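You operate a simulated robot arm through the tools that you are given. There is no shell and no other tool.

Carry out the task below with a simulated two-armed robot. There is one attempt and no reset: what you move stays moved.

Task
Clean up after mixing: soap the sponge, wipe the tile, rinse the red brush and hang it up.
Fine: the low table's purple sponge, soap and DRY rack; rinse in the green cup; sponge back in its corner; leave the other cups and brushes. What is to be rubbed or washed off counts as gone when no trace of it is left.

Only the result counts: the job must be done as asked and must still hold three seconds after the hand-in. Knocking over, shifting, dropping, spilling or breaking anything else fails it.

Robot
Two 7-joint arms with fingered hands on one trunk that stands fixed in place. Base frame: the origin is at the foot of the trunk, x ahead of it, y to its left, z up. Readings come in m, rad, newtons and seconds.
The left shoulder is at [0.104, 0.255, 1.012], the right one opposite. With the tool pointing down near the work surface each hand reaches from about 0.1 to 0.94 m from the base axis, measured 20 degrees to its own side. Payload 4.1 kg a hand.
The TCP of each hand is the grasp point between the finger pads, 0.032 m short of the fingertips. In the tool frame z runs along the fingers and y along their closing line. The gripper opens to 0.108 m; its body begins 0.038 m behind the TCP. The gripper is a hand of 4 fingers: y runs from the thumb to the fingers, the wrist lies at [-0.016, -0.108, -0.186] in the tool frame, and closing takes about 1.5 s.
Orientation is that of the tool frame in the base frame, as a unit quaternion [w, x, y, z]. With the fingers straight down and the wrist toward the robot, the tool's x, y and z point along [0, 1, 0], [1, 0, 0] and [0, 0, -1] of the base frame.

Tools
- The arms move only by the tool move_arm. It takes "left_plan", "right_plan" or both (then of equal length, played together; a hand with none holds still); each is one flat list of numbers, 7 for each row, row after row: the turn, a rotation vector about the tool's x, y, z in rad, then the shift along the tool's x, y, z in m, then the gripper command, from -1 (fully open) to 1 (shut), values between in proportion. In form: [wx, wy, wz, tx, ty, tz, claw, wx, wy, wz, tx, ty, tz, claw, ...]. A call has 1 to 20 rows; each row shifts and turns the commanded pose from where the row before left it, along the tool's axes as they then stand. A row lasts 0.2 s, in which the tool goes at most 0.05 m and 0.15 rad; a call with a longer step from one row to the next is refused whole, and so is a gripper value outside its range. A pose out of reach is approached as far as the arm can. The call stops where the force on the tool passes 40 N (or 10 N more than at its start, if that is more) or the arm is blocked; 0.2 s more then pass. Each finger travels about 0.045 m/s and halts on what it meets, pressing with about 29 N; the grip force reading is that of the motor and also rises with nothing between the fingers. The clock runs only during rows and for 0.2 s after the last one: add rows that do not move to give the fingers time. The reply holds the time, the measured pose of the TCP, the force on the tool along the base axes, the opening and the grip force, in the units named above and with some noise, with the torque about the TCP (base axes, N m) and any sound that the robot's microphone picked up.
- Cameras (640 x 400 px; columns grow to the right, rows downward): "scene" is now at [0.1943, 0.0737, 1.25]; the picture's right is [-0.32, -0.95, 0.05], its down [-0.55, 0.14, -0.82] and it looks along [0.77, -0.29, -0.57] (base axes); focal length 261 px, centre (320, 200). "left" rides on the left gripper at [-0.064, -0.093, -0.131] in its tool frame; the picture's right is [-0.80, -0.28, 0.53], its down [0.55, -0.71, 0.45] and it looks along [0.25, 0.65, 0.72] (tool axes); focal length 247 px, centre (320, 200). "right" rides on the right gripper at [0.064, -0.093, -0.132] in its tool frame; the picture's right is [-0.80, 0.28, -0.53], its down [-0.55, -0.71, 0.45] and it looks along [-0.25, 0.65, 0.72] (tool axes); focal length 247 px, centre (320, 200). There is no depth. A picture from a camera that has moved, and an enlarged one, comes with that camera's place and axes in the base frame and with its lens.
- camera(camera): a new picture of that camera. The clock stands still meanwhile.
- raise_lower(by): slides the trunk up (or, below 0, down) by that many m; the arms and the scene camera ride with it, the base frame stays. It gives what a move gives, with no picture.
- set_grasp(shape, hand): the hand has 4 fingers and takes this shape, open, in about a second: jaw (thumb against the fingers, like two jaws); tri (thumb and two fingers); tip (a fingertip pinch); poke (one finger out to press); point (the index stretched); flat (the hand flat); cup (the hand cupped); fist (a fist). The gripper value then closes the fingers along that shape, each until it touches; the sizes above hold for jaw. It gives what a move gives, with no picture.
- aim_head(pan, tilt): turns the head with the scene camera to pan (to the left, within 1.501 rad either way) and tilt (down, from -0.506 to 1.204), counted from straight ahead of the robot. It gives what a move gives.
- zoom(camera, box): a new picture of the part [left, top, right, bottom] of that camera's present view, enlarged. The clock stands still meanwhile.
- finish_job(): hands the job in; it is judged then, once.

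Places have to be worked out from the pictures, the camera data and where the tool is seen. Open the grippers and draw the arms clear of the work before you hand the job in, unless the task says otherwise.

The tools are called after "Call:" as a command line: name --argument value ..., lists and objects as JSON in quotes. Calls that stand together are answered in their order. move_arm: Moves the arms, as the interface text tells. Its arguments: {"type":"object","properties":{"left_plan":{"type":"array","items":{"type":"number"}},"right_plan":{"type":"array","items":{"type":"number"}}},"required":[]} The other tools are called the same way: raise_lower (by) moves the trunk up or down; set_grasp (shape, hand) gives the hand a shape; aim_head (pan, tilt) turns the head that bears the scene camera; camera (camera) takes a picture; zoom (camera, box) takes an enlarged picture of a part of a camera's view; finish_job () hands the job in.

At the start:

```text
clock: 0.0
left_tcp_pos: [0.6342, 0.2245, 1.0061]
left_tcp_rot: [0.012, 0.707, 0.707, -0.005]
left_contact_force: [0.3, 0.2, 0.1]
left_ft_torque: [-0.01, 0.01, -0.02]
left_gripper_width: 0.1078
left_finger_force: 0.2
left_shape: jaw
right_tcp_pos: [0.5856, -0.2895, 1.0823]
right_tcp_rot: [0.002, 0.682, 0.729, -0.058]
right_contact_force: [-0.6, 0.9, 0.8]
right_ft_torque: [0.01, 0.04, 0.01]
right_gripper_width: 0.1079
right_finger_force: 0.2
right_shape: jaw
trunk travel left (down, up): [-0.525, 0.415]
head pan, tilt (commanded): [-0.517, 0.634]
```

scene: 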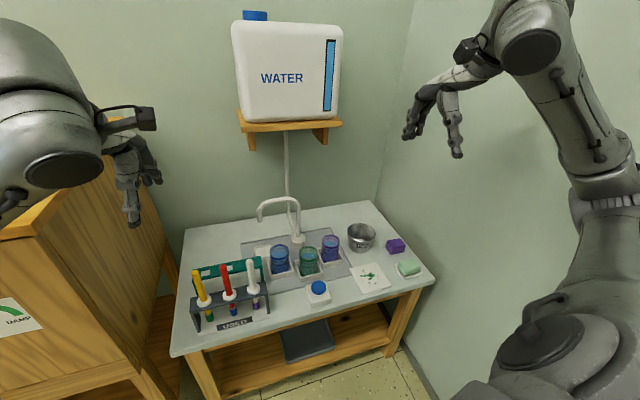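
right: 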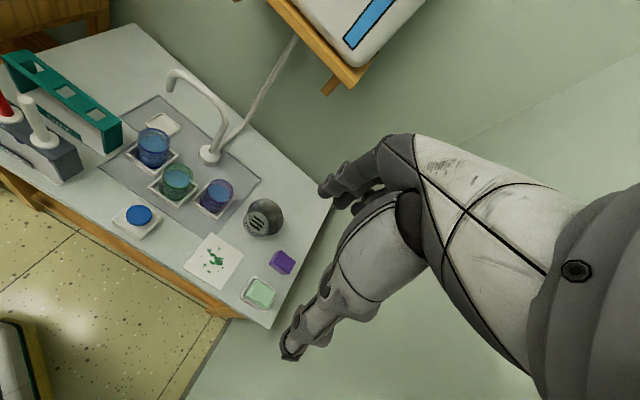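
left: 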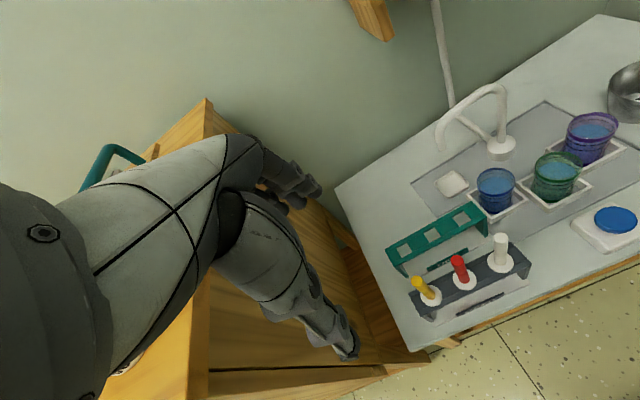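

The pictures show a low table with brushes in a USED rack, a green rack behind it, three cups, a faucet, a tile with green paint, a purple sponge and a soap. I zoom in to see details first.

Call:
zoom --camera "scene" --box '[160, 230, 320, 340]'

Call:
zoom --camera "scene" --box '[290, 210, 450, 310]'

Call:
zoom --camera "right" --box '[100, 100, 340, 330]'

Call:
zoom --camera "left" --box '[360, 80, 640, 330]'

```text
3.64 times, centred on (240, 285) of scene
camera zoom: at [0.1943, 0.0737, 1.25], right [-0.32, -0.95, 0.05], down [-0.55, 0.14, -0.82], along [0.77, -0.29, -0.57], focal length 950 px, centre (611, -109)
```

zoom: 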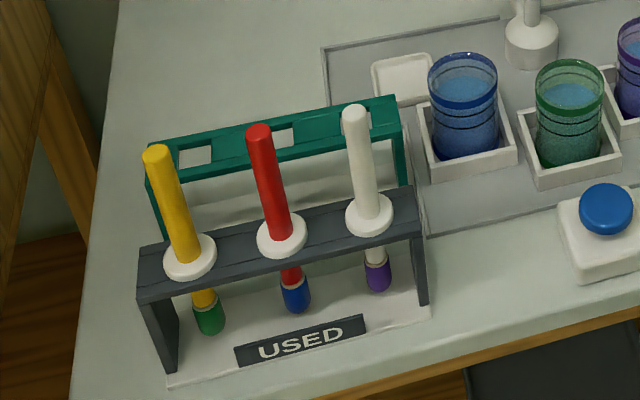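

```text
4.00 times, centred on (370, 260) of scene
camera zoom: at [0.1943, 0.0737, 1.25], right [-0.32, -0.95, 0.05], down [-0.55, 0.14, -0.82], along [0.77, -0.29, -0.57], focal length 1045 px, centre (120, -40)
```

zoom: 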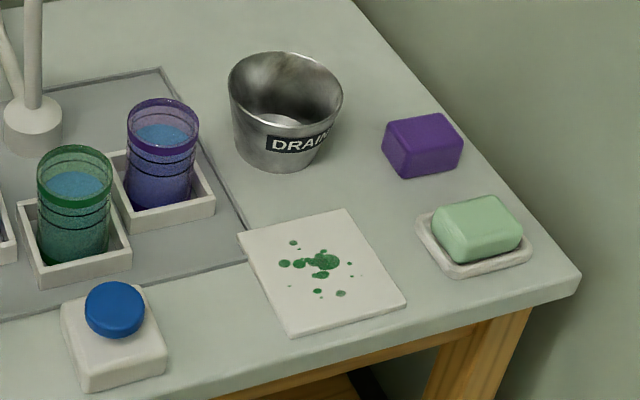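

```text
1.74 times, centred on (220, 215) of right
camera zoom: at [0.4985, -0.2207, 1.2143], right [0.38, -0.73, 0.57], down [-0.7, -0.63, -0.34], along [0.61, -0.27, -0.75], focal length 430 px, centre (494, 174)
```

zoom: 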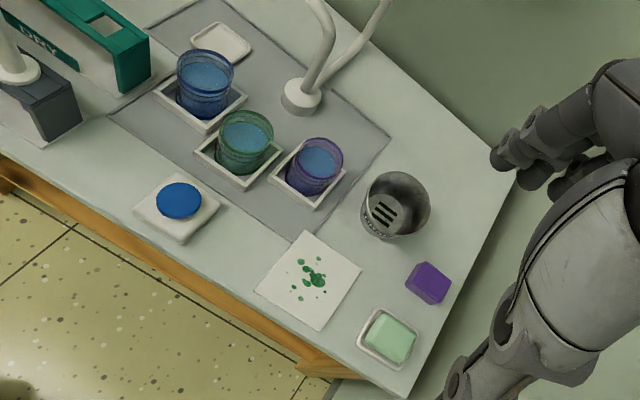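

```text
1.60 times, centred on (500, 205) of left
camera zoom: at [0.5401, 0.1632, 1.1385], right [-0.28, -0.81, -0.52], down [-0.7, 0.54, -0.47], along [0.66, 0.23, -0.72], focal length 395 px, centre (32, 192)
```

zoom: 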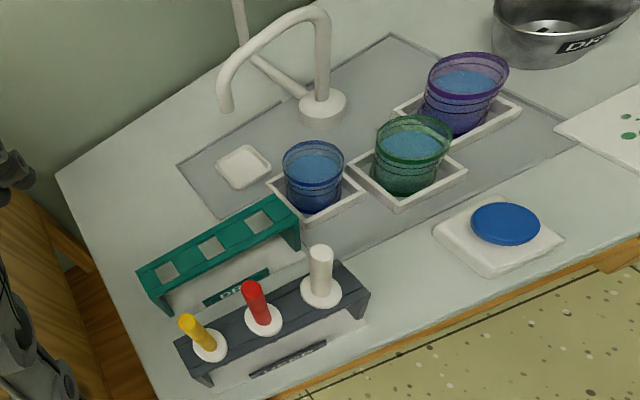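

The red brush (blue paint on its tip) stands in the USED rack's middle hole, its top at about [0.65, 0.13, 0.765]. I look around with the head to see whatever else is in the room.

Call:
aim_head --pan 0.5 --tilt 0.8

Call:
camera --camera "scene"

```text
clock: 1.3
left_tcp_pos: [0.5755, 0.0581, 1.0066]
left_tcp_rot: [0.003, 0.772, 0.635, 0.006]
left_contact_force: [0.5, -0.3, -0.7]
left_ft_torque: [-0.01, 0.01, 0.0]
left_gripper_width: 0.108
left_finger_force: 0.0
left_shape: jaw
right_tcp_pos: [0.552, -0.3037, 0.9749]
right_tcp_rot: [-0.125, 0.557, 0.82, -0.032]
right_contact_force: [0.7, -0.6, 0.0]
right_ft_torque: [0.01, 0.0, 0.03]
right_gripper_width: 0.1081
right_finger_force: 0.1
right_shape: jaw
trunk travel left (down, up): [-0.525, 0.415]
head pan, tilt (commanded): [0.499, 0.799]
```

```text
taken
camera scene: at [0.2035, 0.1576, 1.2303], right [0.69, -0.72, 0.04], down [-0.51, -0.53, -0.68], along [0.51, 0.45, -0.73], focal length 261 px, centre (320, 200)
```

scene: 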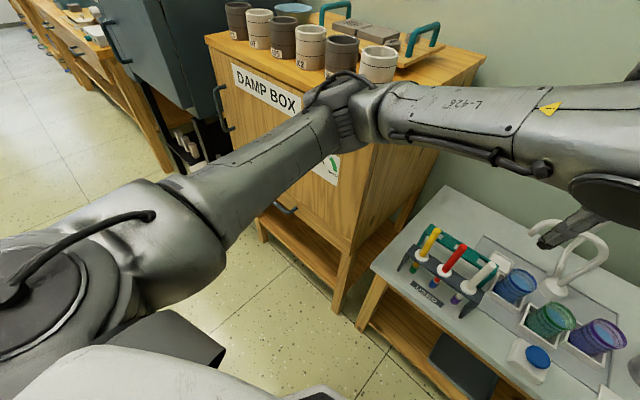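

The arms moved by themselves in that second (perhaps still settling into a rest pose), and there is a damp box to the left. I look further left and then at the table again.

Call:
aim_head --pan 1.4 --tilt 0.5

Call:
camera --camera "scene"

```text
clock: 2.5
left_tcp_pos: [0.5764, 0.0598, 1.0089]
left_tcp_rot: [0.002, 0.772, 0.636, 0.004]
left_contact_force: [0.0, 0.2, 0.3]
left_ft_torque: [-0.04, 0.03, 0.01]
left_gripper_width: 0.108
left_finger_force: 0.1
left_shape: jaw
right_tcp_pos: [0.5527, -0.3029, 0.9766]
right_tcp_rot: [-0.126, 0.56, 0.818, -0.031]
right_contact_force: [0.3, 0.9, -0.3]
right_ft_torque: [-0.01, -0.02, 0.0]
right_gripper_width: 0.1081
right_finger_force: 0.0
right_shape: jaw
trunk travel left (down, up): [-0.525, 0.415]
head pan, tilt (commanded): [1.4, 0.499]
```

```text
taken
camera scene: at [0.136, 0.1929, 1.2537], right [1.0, 0.09, 0.01], down [0.06, -0.51, -0.86], along [-0.08, 0.85, -0.52], focal length 261 px, centre (320, 200)
```

scene: 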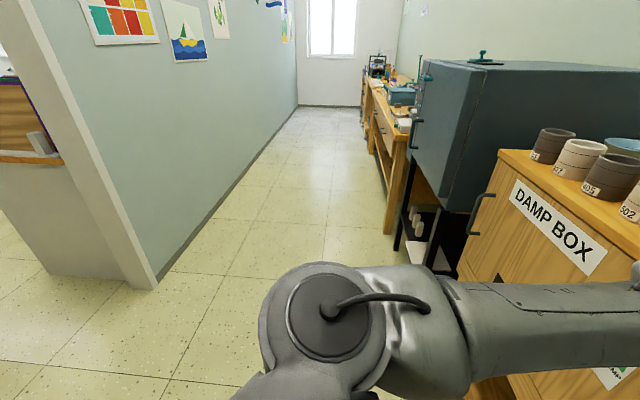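

The arms are settled now; other things are far away and irrelevant. I turn back to look down at the low table.

Call:
aim_head --pan -0.45 --tilt 0.75

Call:
camera --camera "scene"

Call:
camera --camera "left"

Call:
camera --camera "right"

```text
clock: 4.3
left_tcp_pos: [0.5763, 0.0599, 1.0099]
left_tcp_rot: [0.003, 0.772, 0.635, 0.005]
left_contact_force: [-0.1, -0.3, 0.5]
left_ft_torque: [0.01, 0.0, -0.03]
left_gripper_width: 0.1083
left_finger_force: 0.1
left_shape: jaw
right_tcp_pos: [0.5521, -0.3023, 0.977]
right_tcp_rot: [-0.124, 0.56, 0.818, -0.03]
right_contact_force: [0.0, -0.5, -0.7]
right_ft_torque: [0.0, 0.0, 0.02]
right_gripper_width: 0.108
right_finger_force: 0.1
right_shape: jaw
trunk travel left (down, up): [-0.525, 0.415]
head pan, tilt (commanded): [-0.45, 0.75]
```

```text
taken
camera scene: at [0.2263, 0.0862, 1.2374], right [-0.18, -0.98, 0.04], down [-0.66, 0.1, -0.74], along [0.73, -0.16, -0.67], focal length 261 px, centre (320, 200)
```

scene: 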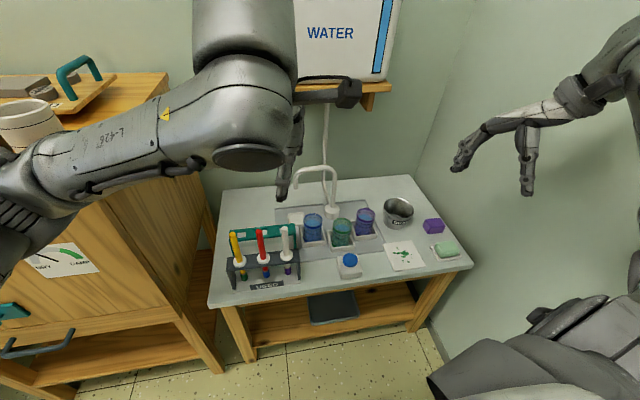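

```text
taken
camera left: at [0.4717, 0.0142, 1.1391], right [-0.42, -0.73, -0.54], down [-0.58, 0.68, -0.45], along [0.69, 0.12, -0.71], focal length 247 px, centre (320, 200)
```

left: 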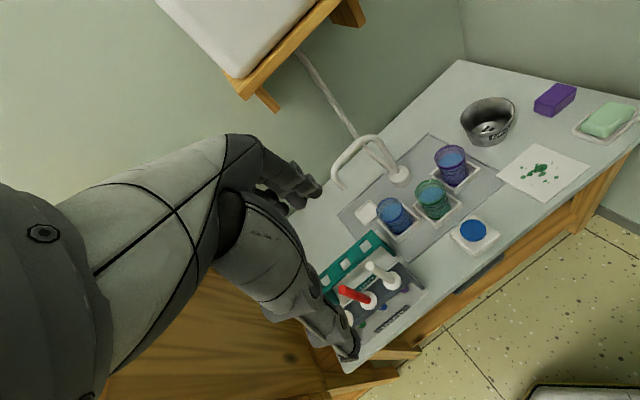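

```text
taken
camera right: at [0.4773, -0.29, 1.1322], right [0.66, -0.68, 0.33], down [-0.56, -0.73, -0.39], along [0.5, 0.07, -0.86], focal length 247 px, centre (320, 200)
```

right: 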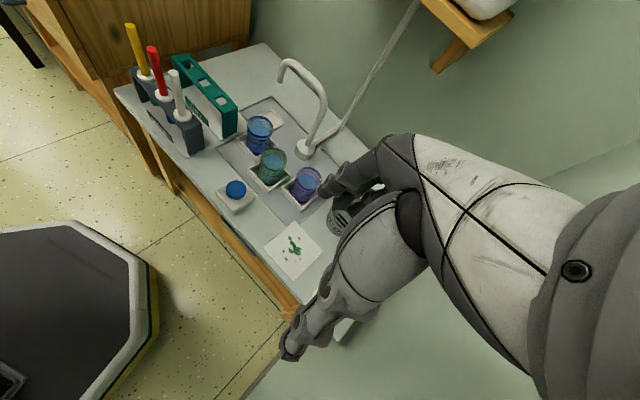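

The low table is well in view. I zoom at several regions to measure the objects.

Call:
zoom --camera "scene" --box '[200, 200, 310, 300]'

Call:
zoom --camera "scene" --box '[280, 190, 390, 290]'

Call:
zoom --camera "scene" --box '[370, 190, 480, 290]'

Call:
zoom --camera "left" --box '[460, 60, 640, 200]'

Call:
zoom --camera "right" --box '[100, 10, 330, 210]'

```text
4.00 times, centred on (255, 250) of scene
camera zoom: at [0.2263, 0.0862, 1.2374], right [-0.18, -0.98, 0.04], down [-0.66, 0.1, -0.74], along [0.73, -0.16, -0.67], focal length 1045 px, centre (580, 0)
```

zoom: 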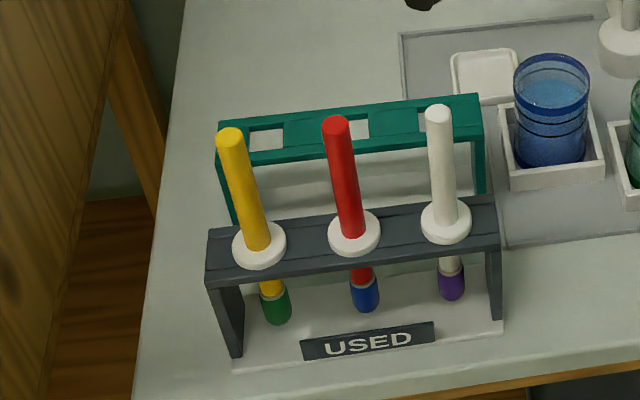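

```text
4.00 times, centred on (335, 240) of scene
camera zoom: at [0.2263, 0.0862, 1.2374], right [-0.18, -0.98, 0.04], down [-0.66, 0.1, -0.74], along [0.73, -0.16, -0.67], focal length 1045 px, centre (260, 40)
```

zoom: 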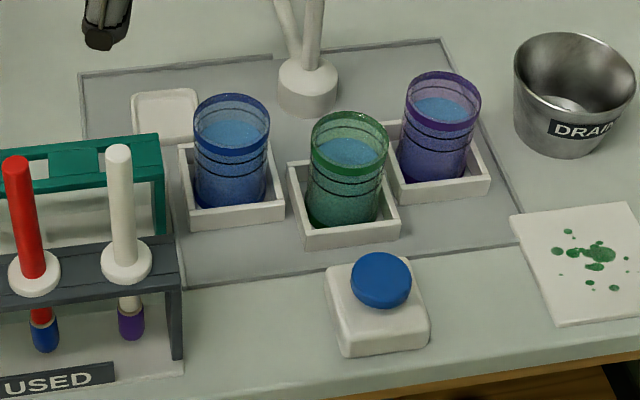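

```text
4.00 times, centred on (425, 240) of scene
camera zoom: at [0.2263, 0.0862, 1.2374], right [-0.18, -0.98, 0.04], down [-0.66, 0.1, -0.74], along [0.73, -0.16, -0.67], focal length 1045 px, centre (-100, 40)
```

zoom: 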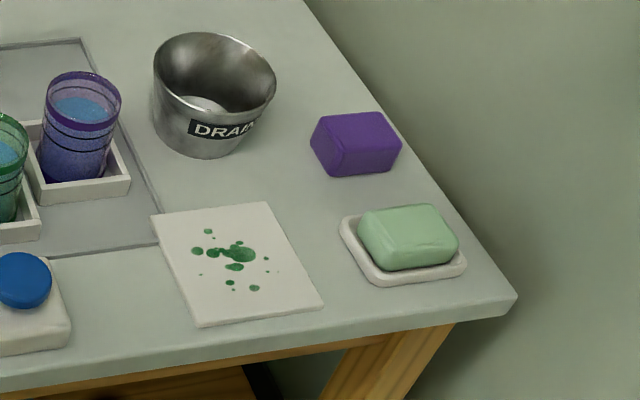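

```text
2.86 times, centred on (550, 130) of left
camera zoom: at [0.4717, 0.0142, 1.1391], right [-0.42, -0.73, -0.54], down [-0.58, 0.68, -0.45], along [0.69, 0.12, -0.71], focal length 706 px, centre (-337, 400)
```

zoom: 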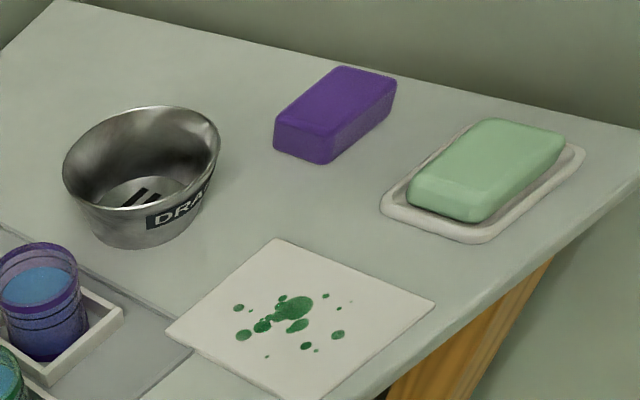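

```text
2.00 times, centred on (215, 110) of right
camera zoom: at [0.4773, -0.29, 1.1322], right [0.66, -0.68, 0.33], down [-0.56, -0.73, -0.39], along [0.5, 0.07, -0.86], focal length 494 px, centre (530, 380)
```

zoom: 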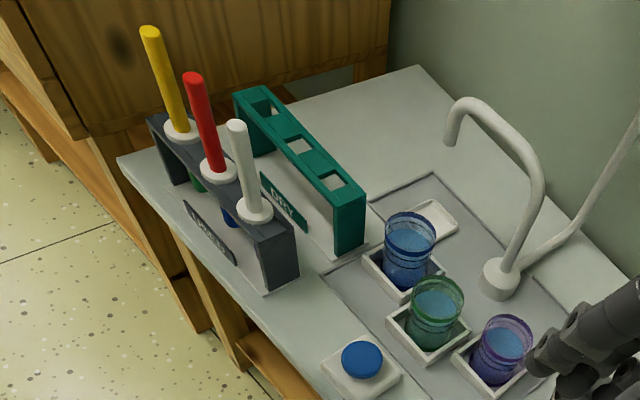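

I estimate the table top near z≈0.55, but depth is poor from here. I square the right hand (fingers straight down, wrist toward the robot) and lower it for closer camera views over the sponge area.

Call:
move_arm --right_plan '[-0.0555, -0.0339, 0.0929, 0, 0, 0, -1, -0.0555, -0.0339, 0.0929, 0, 0, 0, -1, -0.0555, -0.0339, 0.0929, 0, 0, 0, -1, -0.0555, -0.0339, 0.0929, 0, 0, 0, -1, 0, 0, 0, 0, -0.02, 0.03, -1, 0, 0, 0, 0, -0.02, 0.03, -1, 0, 0, 0, 0, -0.02, 0.03, -1, 0, 0, 0, 0, -0.02, 0.03, -1, 0, 0, 0, 0, 0, 0, -1]'

Call:
camera --camera "right"

Call:
camera --camera "scene"

```text
clock: 4.6
left_tcp_pos: [0.455, -0.1458, 0.9976]
left_tcp_rot: [-0.018, 0.856, 0.517, 0.017]
left_contact_force: [-9.5, -7.6, 1.0]
left_ft_torque: [0.67, -0.75, 0.21]
left_gripper_width: 0.1079
left_finger_force: 0.2
left_shape: jaw
right_tcp_pos: [0.4236, -0.39, 0.8708]
right_tcp_rot: [-0.201, 0.517, 0.831, 0.033]
right_contact_force: [-3.7, -4.7, 1.6]
right_ft_torque: [0.33, -0.44, -0.28]
right_gripper_width: 0.1079
right_finger_force: 0.0
right_shape: jaw
trunk travel left (down, up): [-0.525, 0.415]
head pan, tilt (commanded): [-0.45, 0.75]
stopped in row 1 (left hand): the arm was blocked; the commanded pose is now the measured one
```

```text
taken
camera right: at [0.357, -0.4133, 1.0287], right [0.71, -0.68, 0.15], down [-0.54, -0.67, -0.5], along [0.45, 0.28, -0.85], focal length 247 px, centre (320, 200)
```

right: 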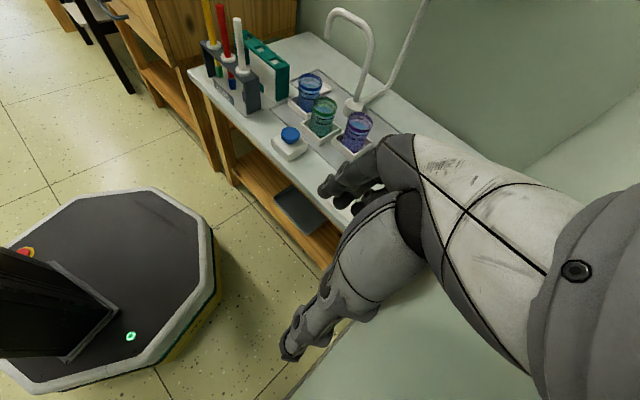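

```text
taken
camera scene: at [0.2607, 0.0683, 1.2359], right [-0.16, -0.99, 0.0], down [-0.67, 0.11, -0.73], along [0.72, -0.12, -0.68], focal length 261 px, centre (320, 200)
```

scene: 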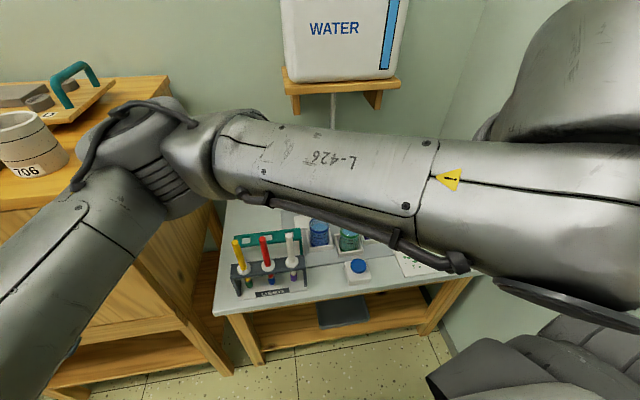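

Both arms swung without being told to, and the left stopped as "blocked" near the robot's midline. I run a short call that holds still, to see whether they are at rest now.

Call:
move_arm --left_plan '[0, 0, 0, 0, 0, 0, -1]' --right_plan '[0, 0, 0, 0, 0, 0, -1]'

Call:
camera --camera "scene"

Call:
camera --camera "left"

```text
clock: 5.0
left_tcp_pos: [0.4301, -0.1921, 1.0521]
left_tcp_rot: [0.021, 0.814, 0.534, -0.227]
left_contact_force: [-6.5, -4.1, 0.0]
left_ft_torque: [0.25, -0.32, 0.14]
left_gripper_width: 0.1078
left_finger_force: 0.0
left_shape: jaw
right_tcp_pos: [0.3164, -0.428, 0.8767]
right_tcp_rot: [-0.169, 0.572, 0.802, -0.028]
right_contact_force: [0.1, -7.9, -4.1]
right_ft_torque: [0.79, -0.15, -0.18]
right_gripper_width: 0.1078
right_finger_force: 0.1
right_shape: jaw
trunk travel left (down, up): [-0.525, 0.415]
head pan, tilt (commanded): [-0.45, 0.75]
stopped in row 1 (left hand): the arm was blocked; the commanded pose is now the measured one
```

```text
taken
camera scene: at [0.2861, 0.1177, 1.239], right [0.05, -1.0, 0.02], down [-0.67, -0.05, -0.74], along [0.74, 0.02, -0.67], focal length 261 px, centre (320, 200)
```

scene: 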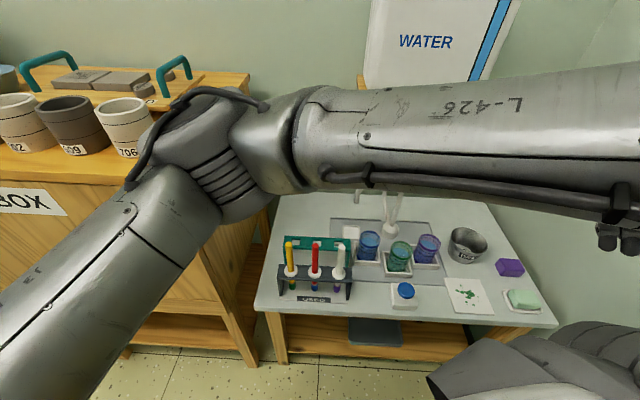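

```text
taken
camera left: at [0.3733, -0.1714, 1.2154], right [-0.69, -0.71, -0.1], down [-0.6, 0.65, -0.47], along [0.4, -0.26, -0.88], focal length 247 px, centre (320, 200)
```

left: 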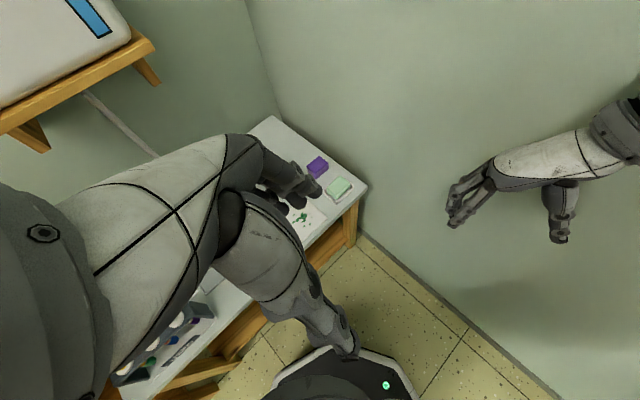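

The scene camera itself has shifted and turned left, so the torso is being pushed round; the left elbow looks close to the damp box. I inspect this closely (the clock stands still for pictures).

Call:
zoom --camera "scene" --box '[60, 50, 300, 250]'

Call:
camera --camera "right"

Call:
zoom --camera "left" --box '[200, 250, 500, 400]'

```text
2.00 times, centred on (180, 150) of scene
camera zoom: at [0.2861, 0.1177, 1.239], right [0.05, -1.0, 0.02], down [-0.67, -0.05, -0.74], along [0.74, 0.02, -0.67], focal length 522 px, centre (600, 300)
```

zoom: 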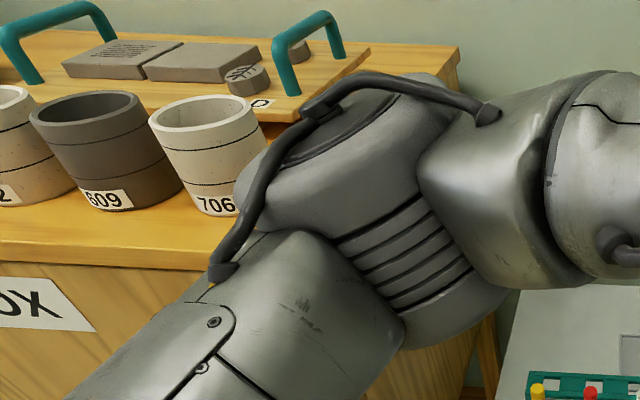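

```text
taken
camera right: at [0.2526, -0.4198, 1.0391], right [0.65, -0.72, 0.24], down [-0.62, -0.68, -0.39], along [0.45, 0.1, -0.89], focal length 247 px, centre (320, 200)
```

right: 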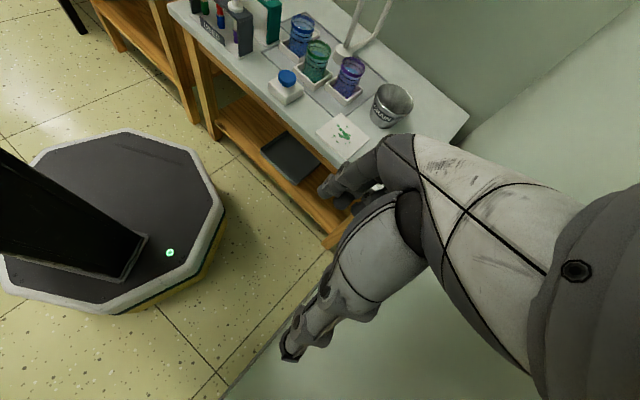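

```text
2.13 times, centred on (350, 325) of left
camera zoom: at [0.3733, -0.1714, 1.2154], right [-0.69, -0.71, -0.1], down [-0.6, 0.65, -0.47], along [0.4, -0.26, -0.88], focal length 527 px, centre (256, -67)
```

zoom: 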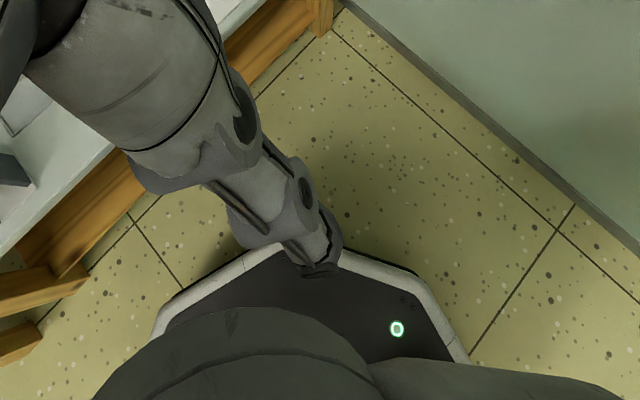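

The elbow looks to be well this side of the damp box (it fills the view because it is near the camera), so I see no contact. I let a little time pass with an unchanged head aim to see whether the body and arms are at rest.

Call:
aim_head --pan -0.45 --tilt 0.75

Call:
camera --camera "scene"

Call:
camera --camera "right"

Call:
camera --camera "left"

```text
clock: 5.6
left_tcp_pos: [0.506, -0.1286, 1.1436]
left_tcp_rot: [0.051, 0.752, 0.492, -0.435]
left_contact_force: [-0.5, -9.0, -1.5]
left_ft_torque: [0.44, 0.1, -0.41]
left_gripper_width: 0.1078
left_finger_force: 0.0
left_shape: jaw
right_tcp_pos: [0.1917, -0.4833, 0.8755]
right_tcp_rot: [-0.157, 0.835, 0.527, -0.011]
right_contact_force: [-23.6, 1.7, -2.3]
right_ft_torque: [0.41, -2.01, -0.22]
right_gripper_width: 0.1079
right_finger_force: 0.0
right_shape: jaw
trunk travel left (down, up): [-0.525, 0.415]
head pan, tilt (commanded): [-0.45, 0.75]
```

```text
taken
camera scene: at [0.3333, 0.1978, 1.2331], right [0.02, -1.0, 0.03], down [-0.69, -0.03, -0.73], along [0.73, -0.01, -0.69], focal length 261 px, centre (320, 200)
```

scene: 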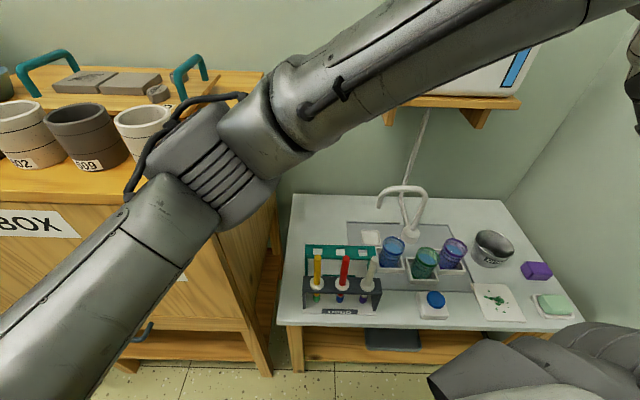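

```text
taken
camera right: at [0.1635, -0.424, 1.0342], right [-0.01, -0.95, 0.31], down [-0.94, -0.09, -0.31], along [0.33, -0.3, -0.9], focal length 247 px, centre (320, 200)
```

right: 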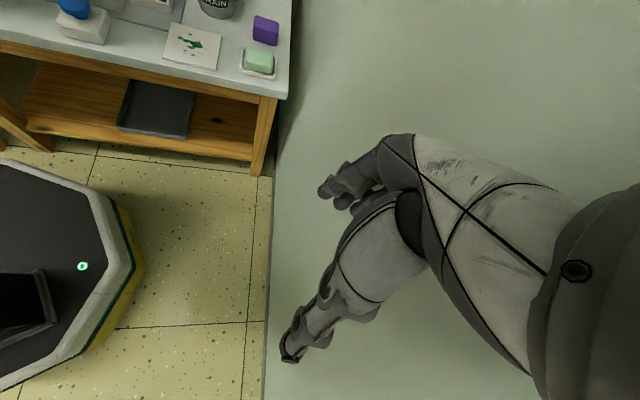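

```text
taken
camera left: at [0.5035, -0.0589, 1.3027], right [-0.65, -0.68, 0.33], down [-0.75, 0.52, -0.42], along [0.11, -0.52, -0.85], focal length 247 px, centre (320, 200)
```

left: 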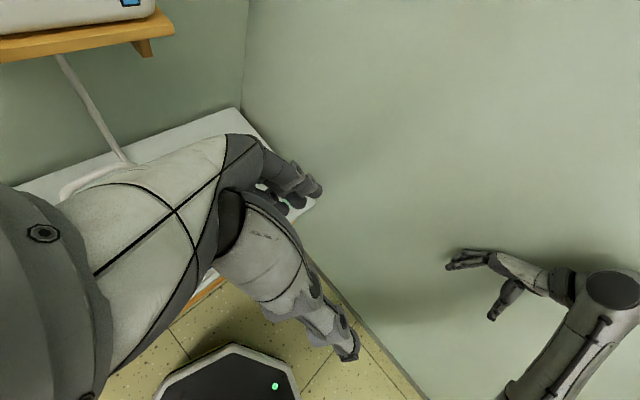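

The whole body, platform included, has shifted left and forward, with the right forearm close to the right wall (y≈-0.56). I let another moment pass to see whether it comes to rest.

Call:
aim_head --pan -0.45 --tilt 0.75

Call:
camera --camera "scene"

Call:
camera --camera "right"

Call:
camera --camera "left"

```text
clock: 6.2
left_tcp_pos: [0.382, -0.0526, 1.1274]
left_tcp_rot: [0.121, 0.859, 0.469, -0.166]
left_contact_force: [-4.0, -0.1, 2.5]
left_ft_torque: [0.1, -0.27, 0.08]
left_gripper_width: 0.1079
left_finger_force: 0.0
left_shape: jaw
right_tcp_pos: [0.1912, -0.3945, 0.9638]
right_tcp_rot: [-0.15, 0.632, 0.759, 0.039]
right_contact_force: [6.5, 5.2, 10.8]
right_ft_torque: [-0.76, 0.45, 0.27]
right_gripper_width: 0.1079
right_finger_force: 0.1
right_shape: jaw
trunk travel left (down, up): [-0.525, 0.415]
head pan, tilt (commanded): [-0.45, 0.75]
```

```text
taken
camera scene: at [0.1871, 0.3209, 1.2481], right [-0.14, -0.97, 0.2], down [-0.63, -0.07, -0.77], along [0.76, -0.23, -0.6], focal length 261 px, centre (320, 200)
```

scene: 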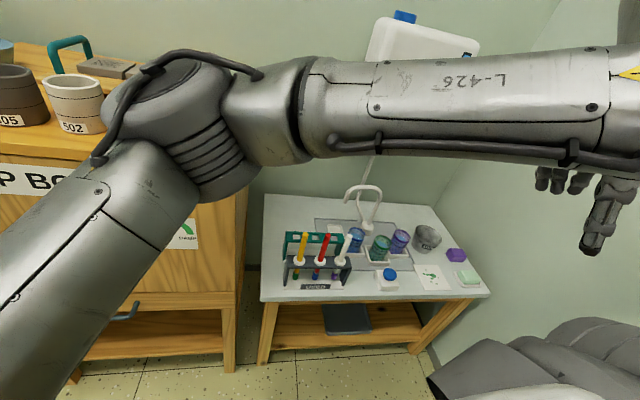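

```text
taken
camera right: at [0.1149, -0.3858, 1.1184], right [0.49, -0.83, 0.25], down [-0.68, -0.55, -0.49], along [0.54, 0.07, -0.84], focal length 247 px, centre (320, 200)
```

right: 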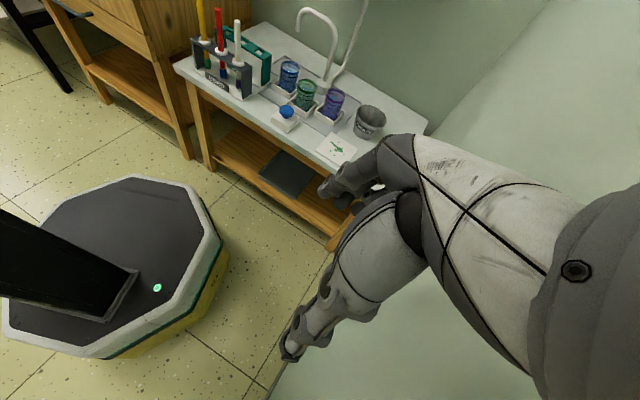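

```text
taken
camera left: at [0.2932, -0.0059, 1.2682], right [-0.73, -0.65, -0.18], down [-0.4, 0.63, -0.67], along [0.55, -0.42, -0.72], focal length 247 px, centre (320, 200)
```

left: 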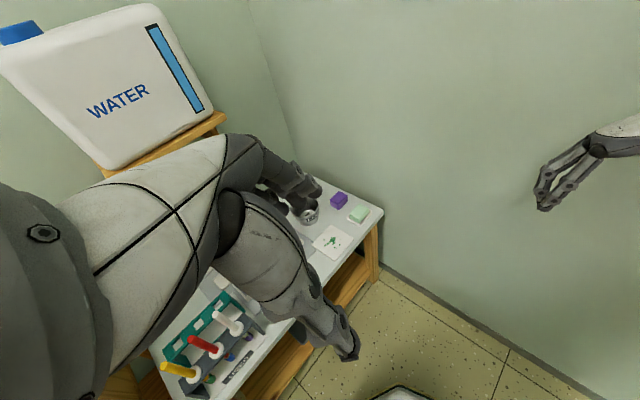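

The body is now rolled and still swinging, about to-and-fro. The table and its things are still untouched; I keep waiting in short steps to let it settle.

Call:
aim_head --pan -0.45 --tilt 0.75

Call:
camera --camera "scene"

Call:
camera --camera "right"

Call:
camera --camera "left"

```text
clock: 6.8
left_tcp_pos: [0.4447, -0.0644, 1.1493]
left_tcp_rot: [0.118, 0.802, 0.484, -0.33]
left_contact_force: [1.4, 0.0, 1.1]
left_ft_torque: [0.0, 0.04, -0.02]
left_gripper_width: 0.108
left_finger_force: 0.2
left_shape: jaw
right_tcp_pos: [0.2564, -0.4214, 0.8725]
right_tcp_rot: [-0.156, 0.703, 0.687, 0.097]
right_contact_force: [0.1, -1.8, -2.1]
right_ft_torque: [0.12, 0.03, 0.01]
right_gripper_width: 0.1081
right_finger_force: 0.1
right_shape: jaw
trunk travel left (down, up): [-0.525, 0.415]
head pan, tilt (commanded): [-0.45, 0.75]
```

```text
taken
camera scene: at [0.2317, 0.302, 1.2484], right [0.01, -0.99, 0.14], down [-0.63, -0.12, -0.77], along [0.78, -0.08, -0.62], focal length 261 px, centre (320, 200)
```

scene: 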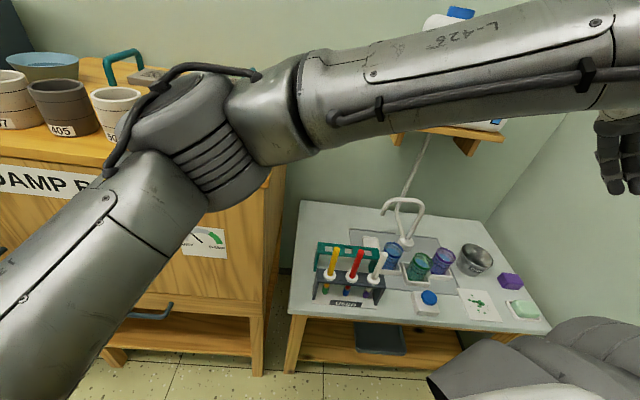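

```text
taken
camera right: at [0.1756, -0.4074, 1.0264], right [0.29, -0.94, 0.19], down [-0.76, -0.35, -0.55], along [0.58, 0.02, -0.81], focal length 247 px, centre (320, 200)
```

right: 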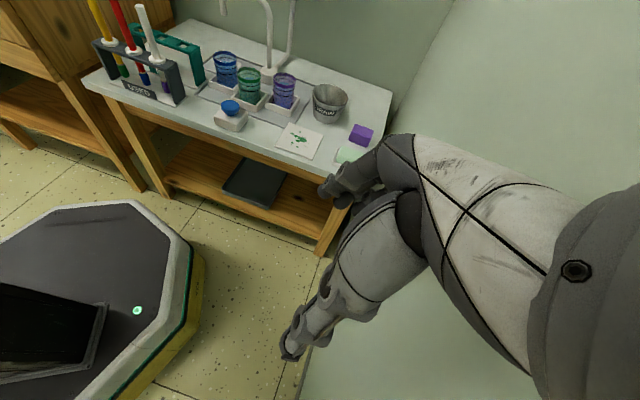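

```text
taken
camera left: at [0.4002, 0.0042, 1.3027], right [-0.71, -0.69, 0.15], down [-0.62, 0.51, -0.6], along [0.33, -0.52, -0.79], focal length 247 px, centre (320, 200)
```

left: 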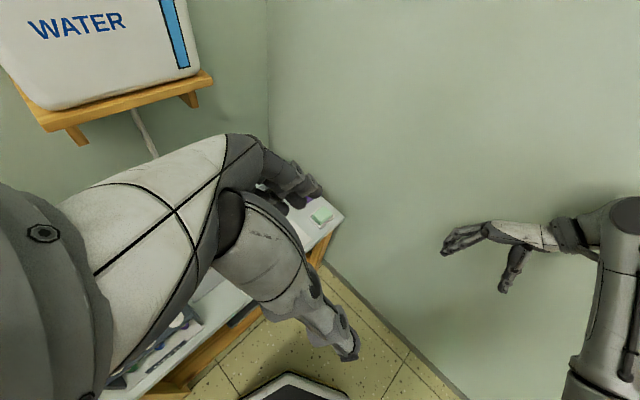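

Forces are near zero now but the body leans to the left by about 8°. One more short wait to check whether it is at rest.

Call:
aim_head --pan -0.45 --tilt 0.75

Call:
camera --camera "scene"

Call:
camera --camera "right"

```text
clock: 7.4
left_tcp_pos: [0.4772, -0.0563, 1.156]
left_tcp_rot: [0.102, 0.778, 0.501, -0.365]
left_contact_force: [0.1, 1.1, -0.4]
left_ft_torque: [0.01, 0.01, 0.01]
left_gripper_width: 0.1076
left_finger_force: 0.1
left_shape: jaw
right_tcp_pos: [0.2486, -0.4291, 0.8648]
right_tcp_rot: [-0.17, 0.725, 0.663, 0.071]
right_contact_force: [0.2, 0.0, -0.6]
right_ft_torque: [0.01, -0.01, 0.02]
right_gripper_width: 0.1079
right_finger_force: 0.0
right_shape: jaw
trunk travel left (down, up): [-0.525, 0.415]
head pan, tilt (commanded): [-0.45, 0.75]
```

```text
taken
camera scene: at [0.2411, 0.2991, 1.2442], right [0.02, -0.99, 0.13], down [-0.64, -0.11, -0.76], along [0.77, -0.07, -0.63], focal length 261 px, centre (320, 200)
```

scene: 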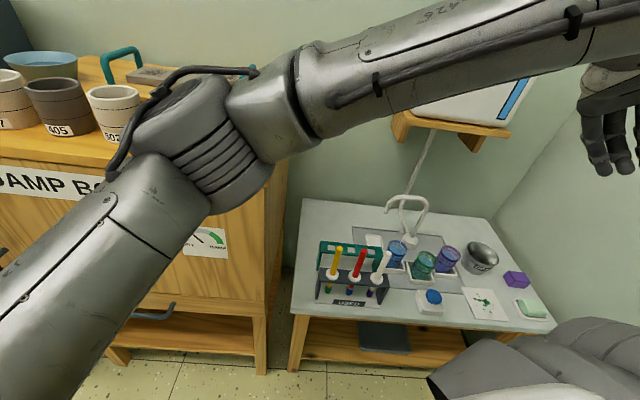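

```text
taken
camera right: at [0.1808, -0.4091, 1.0227], right [0.26, -0.95, 0.19], down [-0.81, -0.32, -0.49], along [0.52, -0.03, -0.85], focal length 247 px, centre (320, 200)
```

right: 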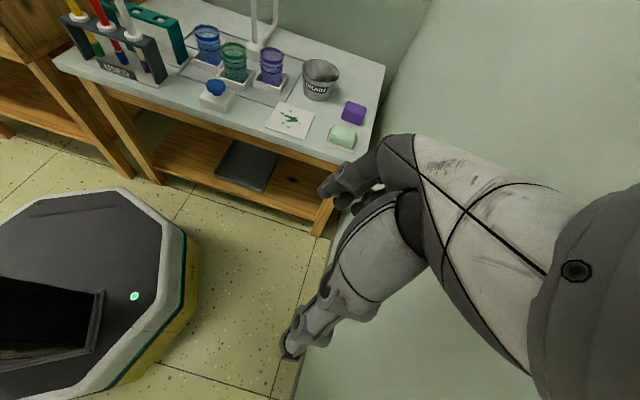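

It is settling (forces near zero, only small changes). I wait once more and then look at the body's surroundings.

Call:
aim_head --pan -0.3 --tilt 1.2

Call:
camera --camera "scene"

Call:
camera --camera "left"

```text
clock: 8.3
left_tcp_pos: [0.4897, -0.0548, 1.1553]
left_tcp_rot: [0.094, 0.775, 0.508, -0.363]
left_contact_force: [-0.2, 0.2, 0.4]
left_ft_torque: [0.0, -0.01, 0.0]
left_gripper_width: 0.1079
left_finger_force: 0.1
left_shape: jaw
right_tcp_pos: [0.2462, -0.4298, 0.8638]
right_tcp_rot: [-0.177, 0.727, 0.661, 0.064]
right_contact_force: [0.3, 0.3, -0.2]
right_ft_torque: [0.0, 0.03, 0.05]
right_gripper_width: 0.1084
right_finger_force: 0.1
right_shape: jaw
trunk travel left (down, up): [-0.525, 0.415]
head pan, tilt (commanded): [-0.3, 1.201]
```

```text
taken
camera scene: at [0.2179, 0.3022, 1.2111], right [0.16, -0.98, 0.13], down [-0.9, -0.2, -0.39], along [0.41, -0.06, -0.91], focal length 261 px, centre (320, 200)
```

scene: 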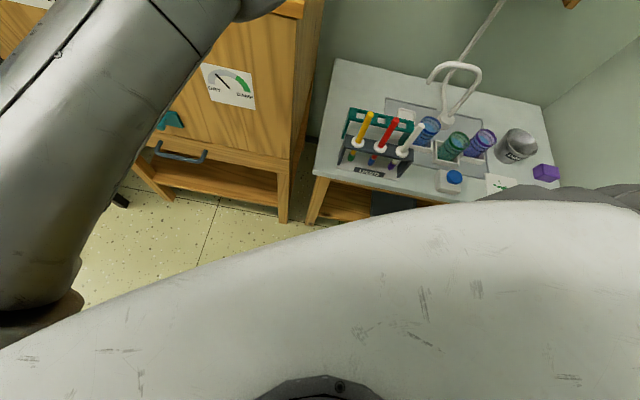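

```text
taken
camera left: at [0.4581, 0.0094, 1.3127], right [-0.67, -0.72, 0.21], down [-0.69, 0.49, -0.53], along [0.27, -0.49, -0.82], focal length 247 px, centre (320, 200)
```

left: 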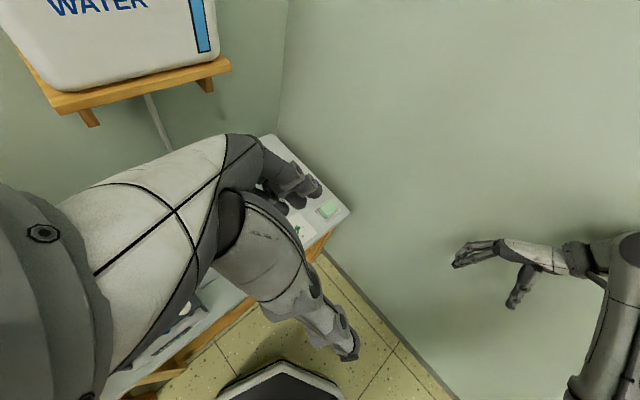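

The body seems at rest now, leaning and shifted left. I look toward the right arm and wall to see whether the right elbow presses on the wall.

Call:
aim_head --pan -1.45 --tilt 0.7

Call:
camera --camera "scene"

```text
clock: 9.6
left_tcp_pos: [0.4909, -0.0534, 1.1583]
left_tcp_rot: [0.097, 0.777, 0.51, -0.357]
left_contact_force: [0.6, -0.5, 0.2]
left_ft_torque: [-0.02, 0.01, 0.03]
left_gripper_width: 0.1077
left_finger_force: 0.0
left_shape: jaw
right_tcp_pos: [0.2448, -0.4293, 0.8651]
right_tcp_rot: [-0.176, 0.726, 0.662, 0.062]
right_contact_force: [0.0, -0.3, 0.2]
right_ft_torque: [-0.02, 0.0, -0.02]
right_gripper_width: 0.1078
right_finger_force: 0.0
right_shape: jaw
trunk travel left (down, up): [-0.525, 0.415]
head pan, tilt (commanded): [-1.45, 0.7]
```

```text
taken
camera scene: at [0.2068, 0.2279, 1.2565], right [-0.84, -0.55, 0.02], down [-0.31, 0.43, -0.85], along [0.45, -0.71, -0.53], focal length 261 px, centre (320, 200)
```

scene: 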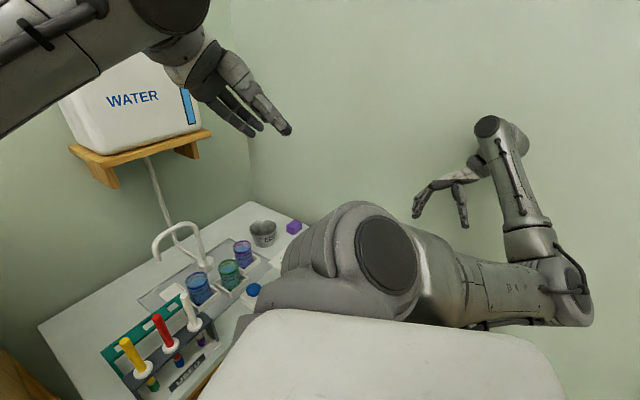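

The right upper arm sticks out to the side and its elbow (about [-0.1, -0.5, 0.75]) presses the wall at y≈-0.56, which is what shoves the robot. I first run one holding row so the commanded poses reset to the measured ones.

Call:
move_arm --left_plan '[0, 0, 0, 0, 0, 0, -1]' --right_plan '[0, 0, 0, 0, 0, 0, -1]'

Call:
camera --camera "scene"

```text
clock: 10.0
left_tcp_pos: [0.5964, 0.1241, 1.3244]
left_tcp_rot: [-0.187, -0.536, -0.28, 0.774]
left_contact_force: [3.5, 19.1, 1.5]
left_ft_torque: [0.49, -0.11, 0.58]
left_gripper_width: 0.1078
left_finger_force: 0.0
left_shape: jaw
right_tcp_pos: [0.1622, -0.4797, 0.8719]
right_tcp_rot: [-0.257, 0.704, 0.619, -0.235]
right_contact_force: [-45.7, 9.3, -62.5]
right_ft_torque: [0.8, -0.07, -0.31]
right_gripper_width: 0.1074
right_finger_force: 0.0
right_shape: jaw
trunk travel left (down, up): [-0.525, 0.415]
head pan, tilt (commanded): [-1.45, 0.7]
stopped in row 1 (left hand): the arm was blocked; the commanded pose is now the measured one
```

```text
taken
camera scene: at [0.2399, 0.3407, 1.2547], right [-0.76, -0.65, 0.07], down [-0.37, 0.34, -0.86], along [0.54, -0.68, -0.5], focal length 261 px, centre (320, 200)
```

scene: 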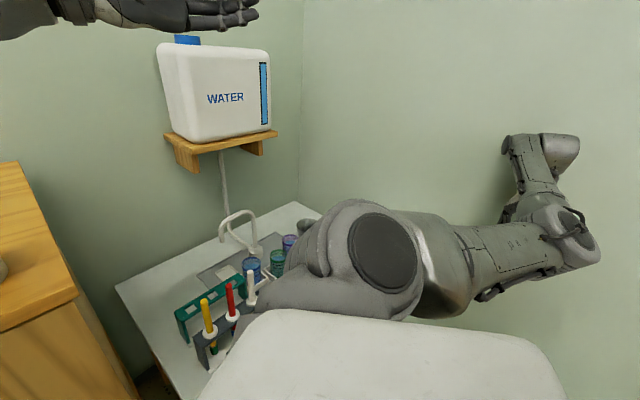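

Every hold/reset shifts the arms further because the robot is displaced by the wall contact. I look ahead again and let it settle to see the new state.

Call:
aim_head --pan -0.9 --tilt 0.75

Call:
camera --camera "scene"

Call:
camera --camera "right"

Call:
camera --camera "left"

```text
clock: 10.9
left_tcp_pos: [0.6371, 0.1026, 1.3176]
left_tcp_rot: [-0.279, -0.557, -0.4, 0.672]
left_contact_force: [1.0, -2.3, 1.2]
left_ft_torque: [0.05, -0.04, -0.17]
left_gripper_width: 0.1082
left_finger_force: 0.0
left_shape: jaw
right_tcp_pos: [0.5611, -0.5307, 0.965]
right_tcp_rot: [0.154, 0.726, 0.667, -0.067]
right_contact_force: [12.0, 214.1, -19.2]
right_ft_torque: [-10.19, -0.15, 15.82]
right_gripper_width: 0.1073
right_finger_force: 0.2
right_shape: jaw
trunk travel left (down, up): [-0.525, 0.415]
head pan, tilt (commanded): [-0.901, 0.75]
```

```text
taken
camera scene: at [0.404, 0.3352, 1.2321], right [-0.05, -1.0, 0.04], down [-0.7, 0.0, -0.72], along [0.72, -0.06, -0.69], focal length 261 px, centre (320, 200)
```

scene: 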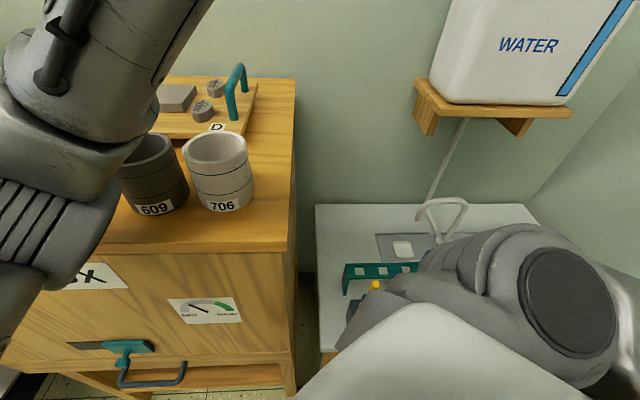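

```text
taken
camera right: at [0.462, -0.4251, 1.0573], right [0.14, -0.61, 0.78], down [-0.7, -0.62, -0.35], along [0.7, -0.5, -0.52], focal length 247 px, centre (320, 200)
```

right: 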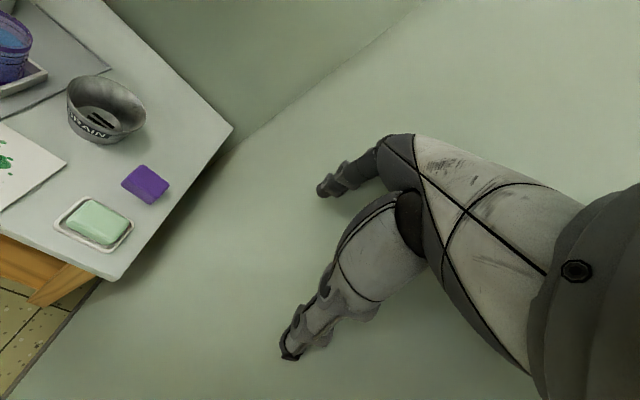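

```text
taken
camera left: at [0.6442, 0.2571, 1.3934], right [-0.33, -0.36, 0.87], down [-0.94, 0.03, -0.35], along [0.1, -0.93, -0.35], focal length 247 px, centre (320, 200)
```

left: 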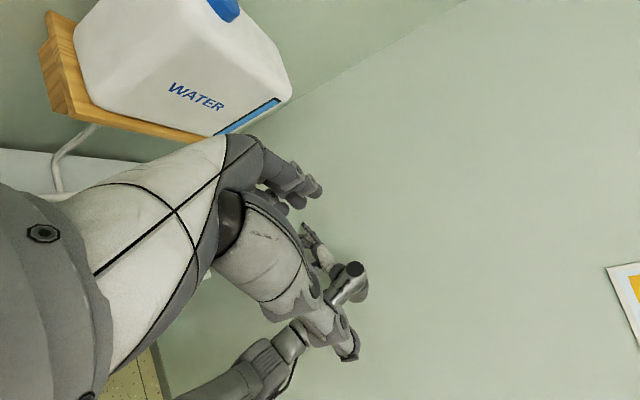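

The right hand now pushes the wall with 214 N, so its target must come inward. I command the right hand away from the wall (its tool x, i.e. toward +y) while the left holds.

Call:
move_arm --right_plan '[0, 0, 0, 0.045, 0, 0, -1, 0, 0, 0, 0.045, 0, 0, -1, 0, 0, 0, 0.045, 0, 0, -1, 0, 0, 0, 0.045, 0, 0, -1]'

Call:
camera --camera "scene"

Call:
camera --camera "right"

```text
clock: 11.3
left_tcp_pos: [0.6603, 0.3528, 1.5228]
left_tcp_rot: [-0.45, -0.288, -0.1, 0.839]
left_contact_force: [-12.3, 4.5, 0.9]
left_ft_torque: [0.23, 0.8, 0.46]
left_gripper_width: 0.1078
left_finger_force: 0.0
left_shape: jaw
right_tcp_pos: [0.5435, -0.4795, 0.8517]
right_tcp_rot: [-0.028, 0.655, 0.752, -0.065]
right_contact_force: [-10.8, -2.8, 2.7]
right_ft_torque: [0.17, -0.92, -0.08]
right_gripper_width: 0.1074
right_finger_force: 0.1
right_shape: jaw
trunk travel left (down, up): [-0.525, 0.415]
head pan, tilt (commanded): [-0.901, 0.75]
stopped in row 1 (left hand): the arm was blocked; the commanded pose is now the measured one
```

```text
taken
camera scene: at [0.4451, 0.3468, 1.2346], right [0.21, -0.98, 0.06], down [-0.68, -0.19, -0.71], along [0.7, 0.1, -0.7], focal length 261 px, centre (320, 200)
```

scene: 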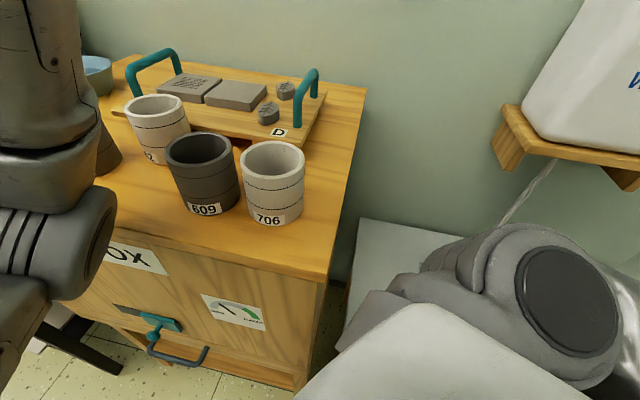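

```text
taken
camera right: at [0.46, -0.4216, 0.9907], right [0.46, -0.72, 0.52], down [-0.67, -0.66, -0.32], along [0.58, -0.2, -0.79], focal length 247 px, centre (320, 200)
```

right: 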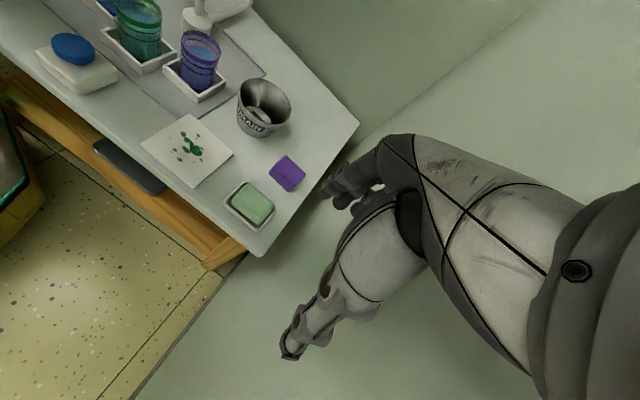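

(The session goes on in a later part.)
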